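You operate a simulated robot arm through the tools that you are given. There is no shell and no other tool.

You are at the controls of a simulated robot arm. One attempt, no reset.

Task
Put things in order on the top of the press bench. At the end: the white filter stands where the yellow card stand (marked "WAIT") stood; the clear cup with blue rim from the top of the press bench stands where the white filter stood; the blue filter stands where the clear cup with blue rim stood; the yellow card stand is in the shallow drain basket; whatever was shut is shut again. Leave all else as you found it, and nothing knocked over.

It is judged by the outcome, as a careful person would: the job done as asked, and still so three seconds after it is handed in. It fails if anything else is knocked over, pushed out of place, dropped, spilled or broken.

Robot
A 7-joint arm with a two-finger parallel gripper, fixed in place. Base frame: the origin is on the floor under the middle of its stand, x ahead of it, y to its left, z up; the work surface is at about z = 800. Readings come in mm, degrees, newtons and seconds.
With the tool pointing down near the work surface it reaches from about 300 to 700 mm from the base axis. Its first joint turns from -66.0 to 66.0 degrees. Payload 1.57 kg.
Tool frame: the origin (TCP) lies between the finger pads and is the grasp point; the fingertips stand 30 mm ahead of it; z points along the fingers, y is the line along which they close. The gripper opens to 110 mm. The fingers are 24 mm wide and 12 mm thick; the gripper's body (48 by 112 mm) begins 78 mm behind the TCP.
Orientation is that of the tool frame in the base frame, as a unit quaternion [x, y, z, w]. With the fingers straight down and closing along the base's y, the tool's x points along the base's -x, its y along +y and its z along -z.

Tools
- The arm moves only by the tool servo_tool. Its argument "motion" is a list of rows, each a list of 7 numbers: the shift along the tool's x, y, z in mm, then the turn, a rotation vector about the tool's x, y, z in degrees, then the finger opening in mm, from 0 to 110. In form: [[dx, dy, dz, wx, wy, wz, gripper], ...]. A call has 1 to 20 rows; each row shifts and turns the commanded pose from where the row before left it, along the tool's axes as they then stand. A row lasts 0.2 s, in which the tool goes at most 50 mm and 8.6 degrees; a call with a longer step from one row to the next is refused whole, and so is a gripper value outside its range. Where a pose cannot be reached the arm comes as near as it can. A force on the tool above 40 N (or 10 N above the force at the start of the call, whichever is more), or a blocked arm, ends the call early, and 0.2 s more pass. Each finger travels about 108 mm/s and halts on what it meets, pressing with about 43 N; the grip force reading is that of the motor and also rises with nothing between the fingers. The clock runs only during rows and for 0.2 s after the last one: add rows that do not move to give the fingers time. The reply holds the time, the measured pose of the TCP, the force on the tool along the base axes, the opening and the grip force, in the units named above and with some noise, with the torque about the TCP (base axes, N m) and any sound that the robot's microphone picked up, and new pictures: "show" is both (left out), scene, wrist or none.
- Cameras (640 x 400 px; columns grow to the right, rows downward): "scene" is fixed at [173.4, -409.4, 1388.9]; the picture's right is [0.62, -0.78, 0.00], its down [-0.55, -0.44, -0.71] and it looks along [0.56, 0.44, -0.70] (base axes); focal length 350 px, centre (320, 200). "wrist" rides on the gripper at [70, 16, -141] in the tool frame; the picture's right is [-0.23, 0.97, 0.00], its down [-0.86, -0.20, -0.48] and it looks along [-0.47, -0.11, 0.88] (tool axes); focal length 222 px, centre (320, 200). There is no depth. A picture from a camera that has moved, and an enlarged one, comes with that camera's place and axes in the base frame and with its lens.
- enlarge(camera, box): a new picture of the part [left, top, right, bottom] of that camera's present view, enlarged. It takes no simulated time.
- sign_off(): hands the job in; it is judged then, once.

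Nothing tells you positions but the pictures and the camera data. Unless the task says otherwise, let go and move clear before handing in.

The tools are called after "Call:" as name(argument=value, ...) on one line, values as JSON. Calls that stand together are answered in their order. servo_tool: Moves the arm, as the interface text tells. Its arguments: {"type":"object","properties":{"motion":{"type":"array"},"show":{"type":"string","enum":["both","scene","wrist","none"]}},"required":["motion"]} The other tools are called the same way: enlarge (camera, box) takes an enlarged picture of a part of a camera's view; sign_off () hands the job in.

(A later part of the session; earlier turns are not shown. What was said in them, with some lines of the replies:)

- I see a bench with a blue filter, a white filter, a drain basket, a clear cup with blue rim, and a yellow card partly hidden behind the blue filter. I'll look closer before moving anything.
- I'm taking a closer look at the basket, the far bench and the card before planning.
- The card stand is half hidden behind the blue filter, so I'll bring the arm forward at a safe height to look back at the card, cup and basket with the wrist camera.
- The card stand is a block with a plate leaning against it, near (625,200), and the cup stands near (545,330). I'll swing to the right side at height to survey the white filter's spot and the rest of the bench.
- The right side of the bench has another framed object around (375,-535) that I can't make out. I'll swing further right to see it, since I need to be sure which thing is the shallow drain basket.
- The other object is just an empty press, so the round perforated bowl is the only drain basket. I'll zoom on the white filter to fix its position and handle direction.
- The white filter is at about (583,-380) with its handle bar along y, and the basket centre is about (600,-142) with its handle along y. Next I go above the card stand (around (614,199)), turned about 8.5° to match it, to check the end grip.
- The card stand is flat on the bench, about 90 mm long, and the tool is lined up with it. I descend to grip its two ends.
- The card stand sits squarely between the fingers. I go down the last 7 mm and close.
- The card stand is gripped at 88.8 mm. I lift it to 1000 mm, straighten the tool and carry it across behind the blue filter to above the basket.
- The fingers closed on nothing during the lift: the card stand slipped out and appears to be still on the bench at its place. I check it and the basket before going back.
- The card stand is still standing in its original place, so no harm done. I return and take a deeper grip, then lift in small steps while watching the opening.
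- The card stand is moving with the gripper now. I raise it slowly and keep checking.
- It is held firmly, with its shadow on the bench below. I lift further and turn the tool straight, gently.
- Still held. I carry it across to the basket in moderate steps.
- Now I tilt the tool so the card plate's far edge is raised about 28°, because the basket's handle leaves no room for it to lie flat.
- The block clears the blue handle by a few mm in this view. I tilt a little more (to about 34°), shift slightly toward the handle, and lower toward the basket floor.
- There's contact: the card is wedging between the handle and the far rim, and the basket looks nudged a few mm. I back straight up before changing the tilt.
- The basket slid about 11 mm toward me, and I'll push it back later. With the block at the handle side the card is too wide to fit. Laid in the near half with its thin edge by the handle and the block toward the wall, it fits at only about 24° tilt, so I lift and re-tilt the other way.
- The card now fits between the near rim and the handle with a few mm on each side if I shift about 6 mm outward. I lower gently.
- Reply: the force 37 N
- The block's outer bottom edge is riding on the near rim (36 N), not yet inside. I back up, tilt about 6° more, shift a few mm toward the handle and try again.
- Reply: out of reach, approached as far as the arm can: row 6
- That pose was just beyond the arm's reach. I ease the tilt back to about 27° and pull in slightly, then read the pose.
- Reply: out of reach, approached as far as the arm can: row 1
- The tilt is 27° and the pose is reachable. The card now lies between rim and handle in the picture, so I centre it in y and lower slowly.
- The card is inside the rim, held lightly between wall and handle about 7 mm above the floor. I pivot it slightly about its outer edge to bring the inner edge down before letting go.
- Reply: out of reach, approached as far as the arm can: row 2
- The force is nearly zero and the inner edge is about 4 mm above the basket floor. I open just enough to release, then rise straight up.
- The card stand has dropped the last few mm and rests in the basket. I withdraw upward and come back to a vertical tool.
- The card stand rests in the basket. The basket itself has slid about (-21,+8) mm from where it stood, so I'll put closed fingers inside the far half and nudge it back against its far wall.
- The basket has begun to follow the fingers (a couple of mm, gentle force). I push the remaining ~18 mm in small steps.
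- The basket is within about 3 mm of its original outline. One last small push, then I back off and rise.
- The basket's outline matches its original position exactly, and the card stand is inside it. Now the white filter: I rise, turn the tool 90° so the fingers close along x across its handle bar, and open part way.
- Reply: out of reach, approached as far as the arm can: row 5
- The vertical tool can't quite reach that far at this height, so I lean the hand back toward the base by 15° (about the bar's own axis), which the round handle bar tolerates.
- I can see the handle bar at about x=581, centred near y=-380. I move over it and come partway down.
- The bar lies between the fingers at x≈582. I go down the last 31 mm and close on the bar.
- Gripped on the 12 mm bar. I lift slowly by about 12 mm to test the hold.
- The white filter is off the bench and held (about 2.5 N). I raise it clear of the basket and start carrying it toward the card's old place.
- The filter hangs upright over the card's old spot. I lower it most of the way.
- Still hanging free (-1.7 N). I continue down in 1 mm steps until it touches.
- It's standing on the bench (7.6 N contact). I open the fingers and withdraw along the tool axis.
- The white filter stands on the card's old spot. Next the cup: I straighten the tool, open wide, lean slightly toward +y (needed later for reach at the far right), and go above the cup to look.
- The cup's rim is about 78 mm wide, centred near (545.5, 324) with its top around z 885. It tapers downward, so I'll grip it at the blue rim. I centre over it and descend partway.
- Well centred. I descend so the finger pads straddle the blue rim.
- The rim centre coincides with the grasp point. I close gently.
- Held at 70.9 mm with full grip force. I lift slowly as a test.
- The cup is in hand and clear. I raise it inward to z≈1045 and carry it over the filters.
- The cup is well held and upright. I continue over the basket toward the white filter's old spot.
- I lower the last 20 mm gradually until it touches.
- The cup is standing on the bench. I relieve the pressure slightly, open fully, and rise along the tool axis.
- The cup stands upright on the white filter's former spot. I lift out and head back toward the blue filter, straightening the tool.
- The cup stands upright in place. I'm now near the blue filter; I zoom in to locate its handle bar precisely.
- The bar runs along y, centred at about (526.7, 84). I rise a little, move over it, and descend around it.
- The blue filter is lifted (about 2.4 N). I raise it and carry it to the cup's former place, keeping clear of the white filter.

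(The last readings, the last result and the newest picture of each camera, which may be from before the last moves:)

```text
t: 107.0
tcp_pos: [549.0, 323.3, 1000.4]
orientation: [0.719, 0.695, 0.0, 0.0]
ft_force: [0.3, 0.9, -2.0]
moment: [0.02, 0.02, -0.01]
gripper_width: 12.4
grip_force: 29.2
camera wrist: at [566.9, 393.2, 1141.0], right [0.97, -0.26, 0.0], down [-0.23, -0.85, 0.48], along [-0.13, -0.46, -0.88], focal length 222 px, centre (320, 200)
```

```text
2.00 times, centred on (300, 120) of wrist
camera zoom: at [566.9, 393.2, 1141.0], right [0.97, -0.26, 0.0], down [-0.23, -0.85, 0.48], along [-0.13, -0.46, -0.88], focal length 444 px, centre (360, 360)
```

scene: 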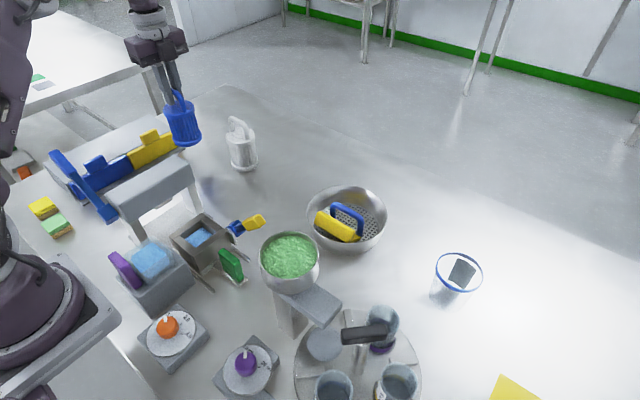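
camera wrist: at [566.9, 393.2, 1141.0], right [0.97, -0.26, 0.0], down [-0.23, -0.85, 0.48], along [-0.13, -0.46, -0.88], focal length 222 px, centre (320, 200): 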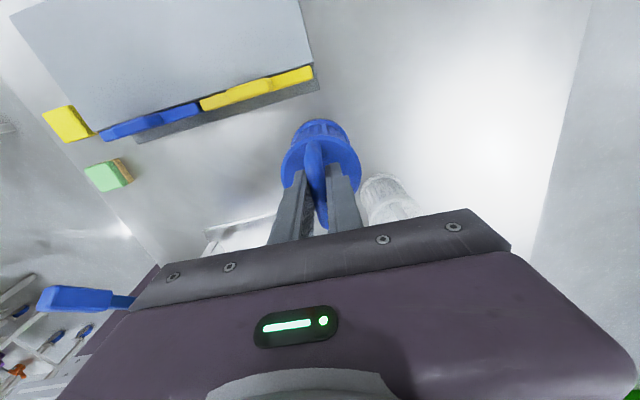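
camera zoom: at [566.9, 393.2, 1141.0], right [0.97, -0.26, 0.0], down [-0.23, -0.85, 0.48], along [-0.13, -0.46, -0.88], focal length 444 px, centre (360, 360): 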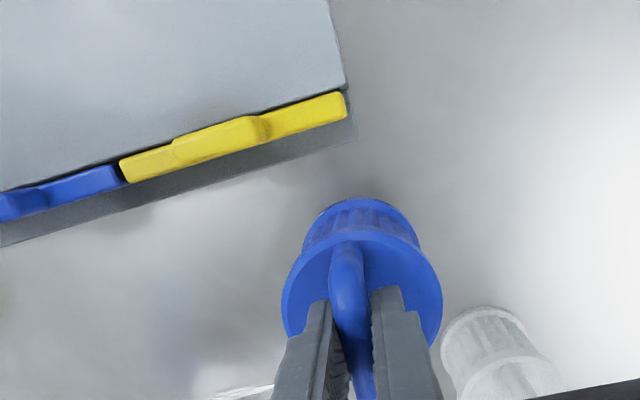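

It hangs free of the rack. I correct by a few mm and lower it.

Call:
servo_tool(motion=[[0.6, -2, 10, 0, 0, 0, 0], [0.6, -2, 16, 0, 0, 0, 0], [0, 0, 16, 0, 0, 0, 0], [0, 0, 10, 0, 0, 0, 0], [0, 0, 0, 0, 0, 0, 0]])

Call:
enlarge(camera="scene", box=[120, 70, 280, 190])

Call:
enlarge(camera="wrist", box=[180, 20, 420, 220])

```text
t: 108.2
tcp_pos: [544.8, 324.8, 947.4]
orientation: [0.719, 0.695, 0.0, -0.001]
ft_force: [0.2, -0.3, -1.5]
moment: [0.0, -0.01, 0.02]
gripper_width: 12.4
grip_force: 29.9
camera wrist: at [563.8, 394.4, 1087.3], right [0.97, -0.26, 0.0], down [-0.23, -0.85, 0.48], along [-0.13, -0.46, -0.88], focal length 222 px, centre (320, 200)
```

scene: 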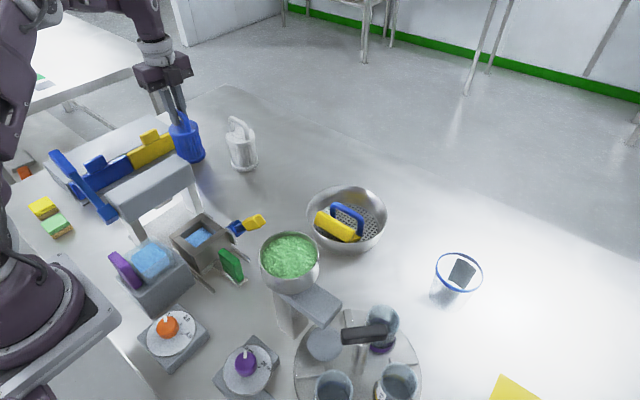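
wrist: 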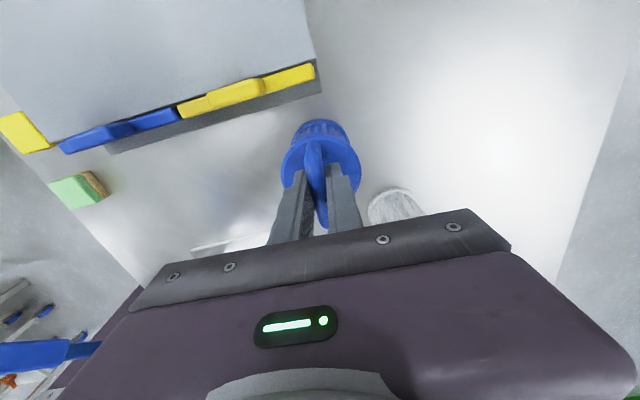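

```text
3.33 times, centred on (200, 130) of scene
camera zoom: at [173.4, -409.4, 1388.9], right [0.62, -0.78, 0.0], down [-0.55, -0.44, -0.71], along [0.56, 0.44, -0.7], focal length 1166 px, centre (720, 433)
```

zoom: 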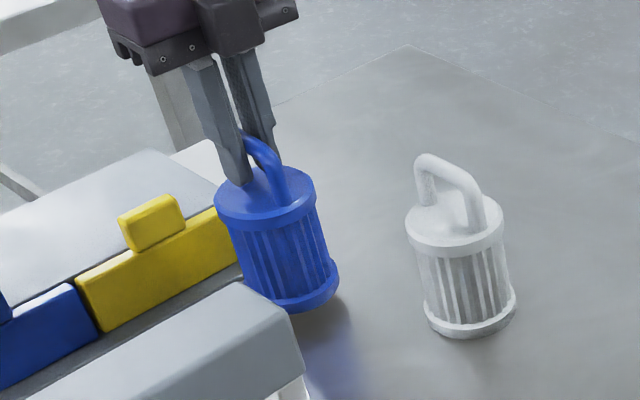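

```text
2.00 times, centred on (300, 120) of wrist
camera zoom: at [563.8, 394.4, 1087.3], right [0.97, -0.26, 0.0], down [-0.23, -0.85, 0.48], along [-0.13, -0.46, -0.88], focal length 444 px, centre (360, 360)
```

zoom: 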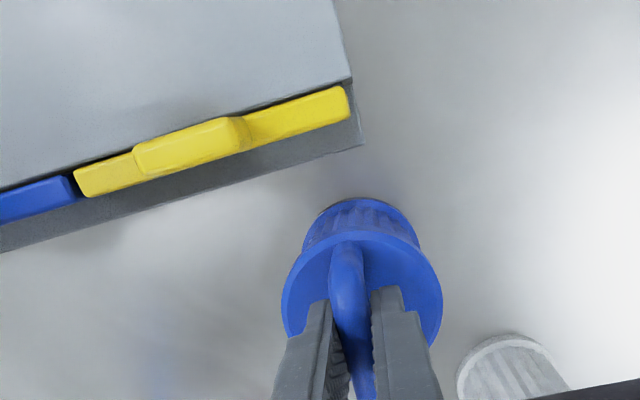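

Call:
servo_tool(motion=[[0, 0, 4, 0, 0, 0, 0], [0, 0, 4, 0, 0, 0, 0], [0, 0, 3, 0, 0, 0, 0], [0, 0, 1, 0, 0, 0, 0], [0, 0, 0, 0, 0, 0, 0]], show="none")

Call:
servo_tool(motion=[[0, 0, 1, 0, 0, 0, 0], [0, 0, 0, 0, 0, 0, 0]], show="none")

Call:
servo_tool(motion=[[0, 0, 1, 0, 0, 0, 0], [0, 0, 0, 0, 0, 0, 0]], show="scene")

```text
t: 109.4
tcp_pos: [544.7, 326.0, 936.2]
orientation: [0.719, 0.695, 0.0, 0.0]
ft_force: [-0.7, 0.2, -0.9]
moment: [0.01, -0.01, -0.01]
gripper_width: 12.3
grip_force: 29.4
```

```text
t: 110.0
tcp_pos: [545.4, 324.6, 935.3]
orientation: [0.719, 0.695, 0.0, 0.0]
ft_force: [0.0, -0.6, -2.0]
moment: [0.01, 0.02, 0.01]
gripper_width: 12.5
grip_force: 29.0
```

```text
t: 110.6
tcp_pos: [545.8, 325.2, 933.3]
orientation: [0.72, 0.694, 0.0, 0.0]
ft_force: [-0.6, 0.4, -2.6]
moment: [0.01, -0.01, 0.0]
gripper_width: 12.4
grip_force: 29.3
```

scene: 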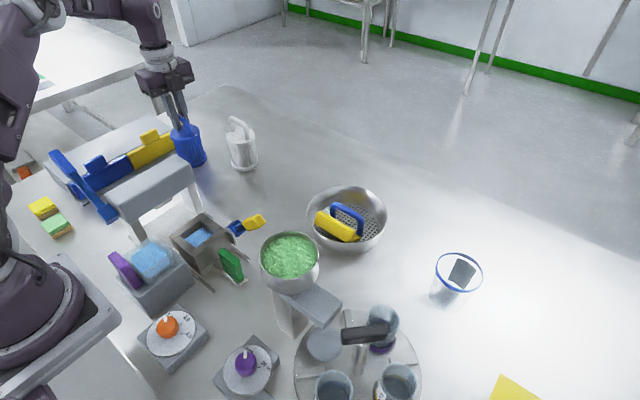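

Call:
servo_tool(motion=[[0, 0, 1, 0, 0, 0, 0], [0, 0, 0, 0, 0, 0, 0]], show="none")

Call:
servo_tool(motion=[[0, 0, 0.7, 0, 0, 0, 0], [0, 0, 0, 0, 0, 0, 0]], show="none")

```text
t: 111.2
tcp_pos: [544.5, 325.1, 932.3]
orientation: [0.719, 0.695, 0.0, 0.0]
ft_force: [-0.9, -1.6, 3.4]
moment: [-0.15, 0.0, 0.0]
gripper_width: 12.3
grip_force: 29.7
```

```text
t: 111.8
tcp_pos: [545.6, 324.5, 933.6]
orientation: [0.719, 0.695, 0.001, 0.0]
ft_force: [-3.3, -0.9, 13.3]
moment: [-0.45, 0.05, -0.07]
gripper_width: 12.5
grip_force: 29.4
```

It's standing (13 N). I ease off, open, and withdraw straight up.

Call:
servo_tool(motion=[[0, 0, -0.8, 0, 0, 0, 0], [0, 0, 0, 0, 0, 0, 20], [0, 0, 0, 0, 0, 0, 44], [0, 0, 0, 0, 0, 0, 44], [0, 0, -15, 0, 0, 0, 44], [0, 0, -30, 0, 0, 0, 44], [0, 0, -35, 0, 0, 0, 44], [0, 0, 0, 0, 0, 0, 44]])

Call:
enlarge(camera="scene", box=[120, 70, 280, 190])

Call:
enlarge(camera="wrist", box=[180, 20, 420, 220])

```text
t: 113.6
tcp_pos: [545.3, 324.3, 1013.5]
orientation: [0.719, 0.695, 0.001, 0.0]
ft_force: [-0.1, -0.8, -1.0]
moment: [0.04, -0.01, 0.01]
gripper_width: 44.0
grip_force: 0.0
camera wrist: at [563.7, 394.1, 1153.6], right [0.97, -0.26, 0.0], down [-0.23, -0.85, 0.48], along [-0.12, -0.46, -0.88], focal length 222 px, centre (320, 200)
```

scene: 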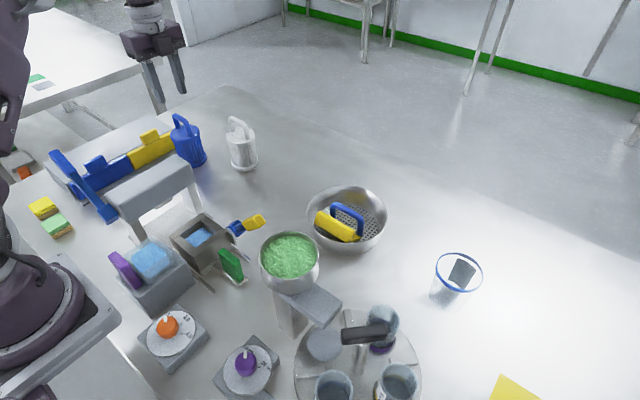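
wrist: 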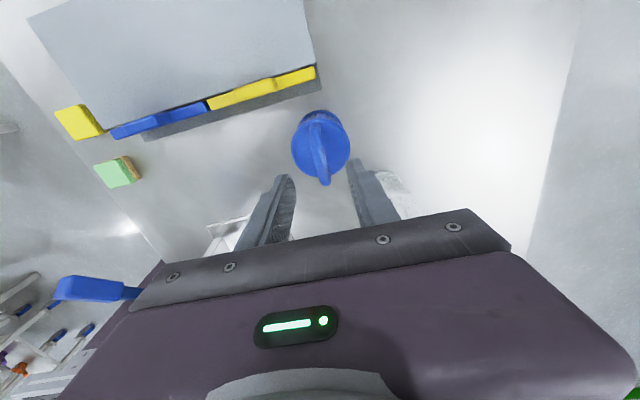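

```text
3.33 times, centred on (200, 130) of scene
camera zoom: at [173.4, -409.4, 1388.9], right [0.62, -0.78, 0.0], down [-0.55, -0.44, -0.71], along [0.56, 0.44, -0.7], focal length 1166 px, centre (720, 433)
```

zoom: 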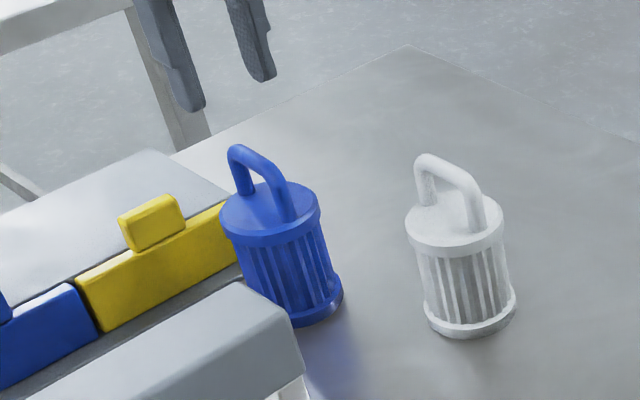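

```text
2.00 times, centred on (300, 120) of wrist
camera zoom: at [563.7, 394.1, 1153.6], right [0.97, -0.26, 0.0], down [-0.23, -0.85, 0.48], along [-0.12, -0.46, -0.88], focal length 444 px, centre (360, 360)
```

zoom: 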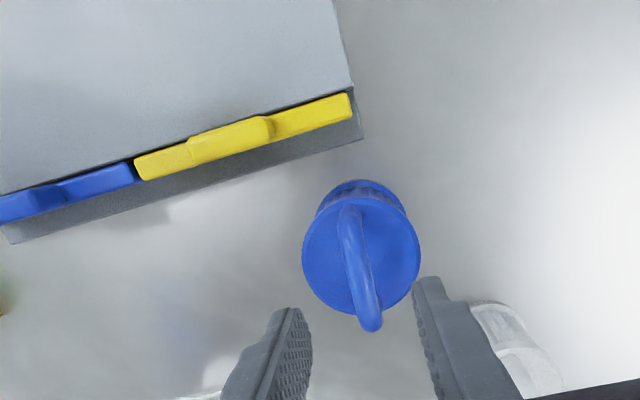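

All four items look placed: blue filter on the cup's spot, white filter on the card's spot, cup on the white filter's spot, card stand in the basket. I move the arm clear and do a final check.

Call:
servo_tool(motion=[[0, 0, -30, 0, 0, 0, 60], [0, 0, -30, 0, 0, 0, 80], [-30, -20, -5, 0, 0, 0, 80], [-35, -25, -5, 0, 0, 0, 80], [-35, -25, -5, 0, 0, 0, 80], [-35, -25, 0, 0, 0, 0, 80], [-35, -25, 0, 0, 0, 0, 80], [-35, -25, 0, 0, 0, 0, 80], [-20, -10, 0, 0, 0, 0, 80], [0, 0, 0, 0, 0, 0, 80], [0, 0, 0, 0, 0, 0, 80], [0, 0, 0, 0, 0, 0, 80]])

Call:
enlarge(camera="scene", box=[160, 100, 400, 260])

Call:
enlarge(camera="scene", box=[280, 170, 520, 330])

Call:
enlarge(camera="scene", box=[292, 172, 404, 262])

Call:
enlarge(camera="scene", box=[0, 120, 240, 270])

```text
t: 116.2
tcp_pos: [381.9, 105.3, 1087.4]
orientation: [0.72, 0.694, 0.0, 0.0]
ft_force: [0.1, -1.1, 0.1]
moment: [-0.04, 0.03, 0.0]
gripper_width: 80.0
grip_force: 0.1
camera wrist: at [400.9, 174.6, 1227.4], right [0.97, -0.26, 0.0], down [-0.23, -0.85, 0.48], along [-0.12, -0.46, -0.88], focal length 222 px, centre (320, 200)
```

scene: 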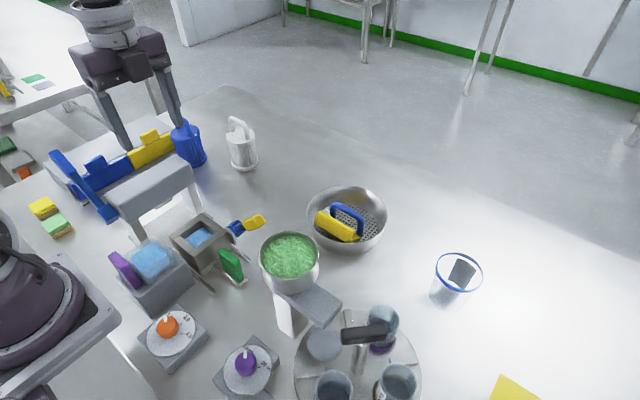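
wrist: 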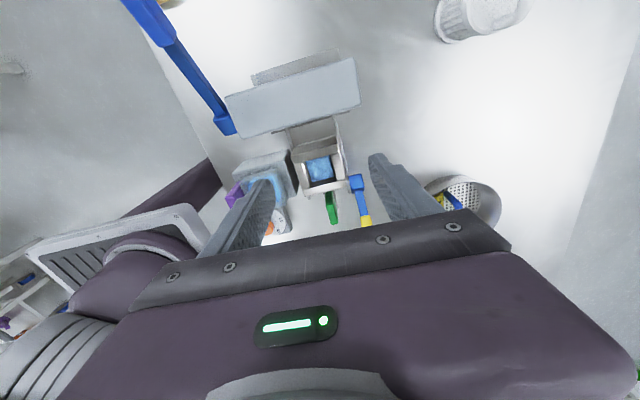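

```text
2.50 times, centred on (280, 180) of scene
camera zoom: at [173.4, -409.4, 1388.9], right [0.62, -0.78, 0.0], down [-0.55, -0.44, -0.71], along [0.56, 0.44, -0.7], focal length 875 px, centre (420, 250)
```

zoom: 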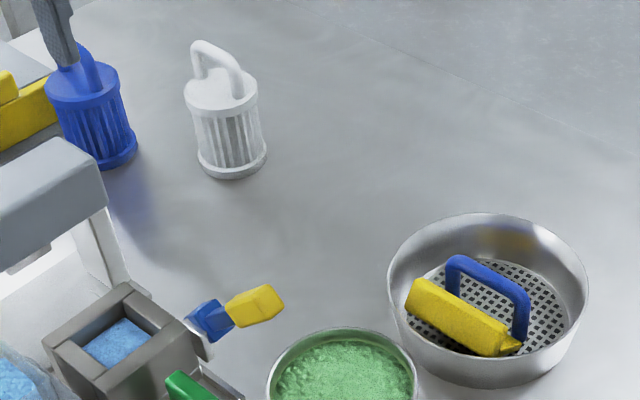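

```text
2.50 times, centred on (400, 250) of scene
camera zoom: at [173.4, -409.4, 1388.9], right [0.62, -0.78, 0.0], down [-0.55, -0.44, -0.71], along [0.56, 0.44, -0.7], focal length 875 px, centre (120, 75)
```

zoom: 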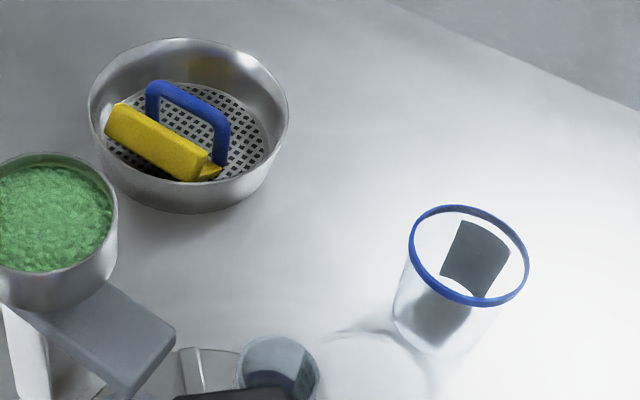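

```text
4.44 times, centred on (348, 217) of scene
camera zoom: at [173.4, -409.4, 1388.9], right [0.62, -0.78, 0.0], down [-0.55, -0.44, -0.71], along [0.56, 0.44, -0.7], focal length 1555 px, centre (196, 124)
```

zoom: 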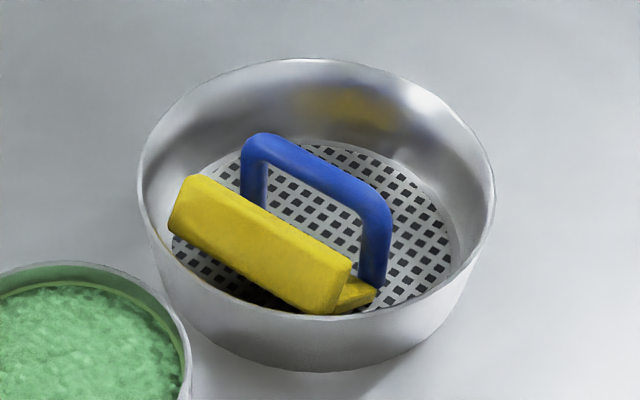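

```text
2.67 times, centred on (120, 195) of scene
camera zoom: at [173.4, -409.4, 1388.9], right [0.62, -0.78, 0.0], down [-0.55, -0.44, -0.71], along [0.56, 0.44, -0.7], focal length 933 px, centre (853, 213)
```

zoom: 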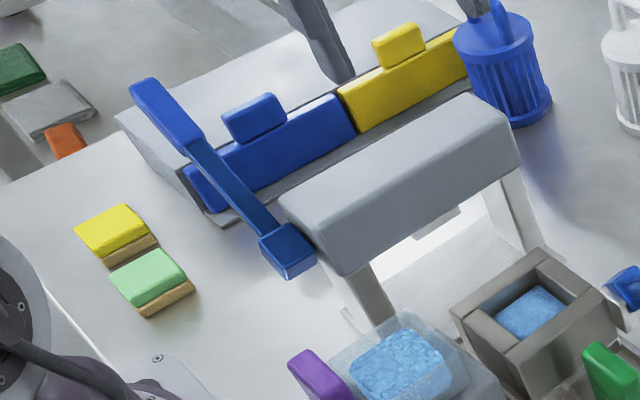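

All is in order. The white filter stands where the card stand was, the cup where the white filter was and the blue filter where the cup was. The card stand rests in the drain basket, which is back in its original position. Nothing was opened and the other items look unmoved, so I hand the job in.

Call:
sign_off()

```text
The job is handed in.
```

The job is handed in, and as far as the last pictures show, everything is where you asked.

- **White filter:** it stands where the yellow card stand was.
- **Clear cup with blue rim:** it stands where the white filter was, upright.
- **Blue filter:** it stands where the cup was, clear of the rack beside it.
- **Yellow card stand:** it is inside the drain basket, but leaning rather than flat. The basket's own handle leaves no room for it to lie level.
- **Slips along the way:** the card stand slipped out of the grip on my first lift and stayed on its spot. While placing it I pushed the basket about 20 mm out of place. I nudged it back, and its outline then matched the first picture.

I opened nothing, so nothing needed shutting. The other items on the bench look unmoved. The arm let go and is clear of everything.
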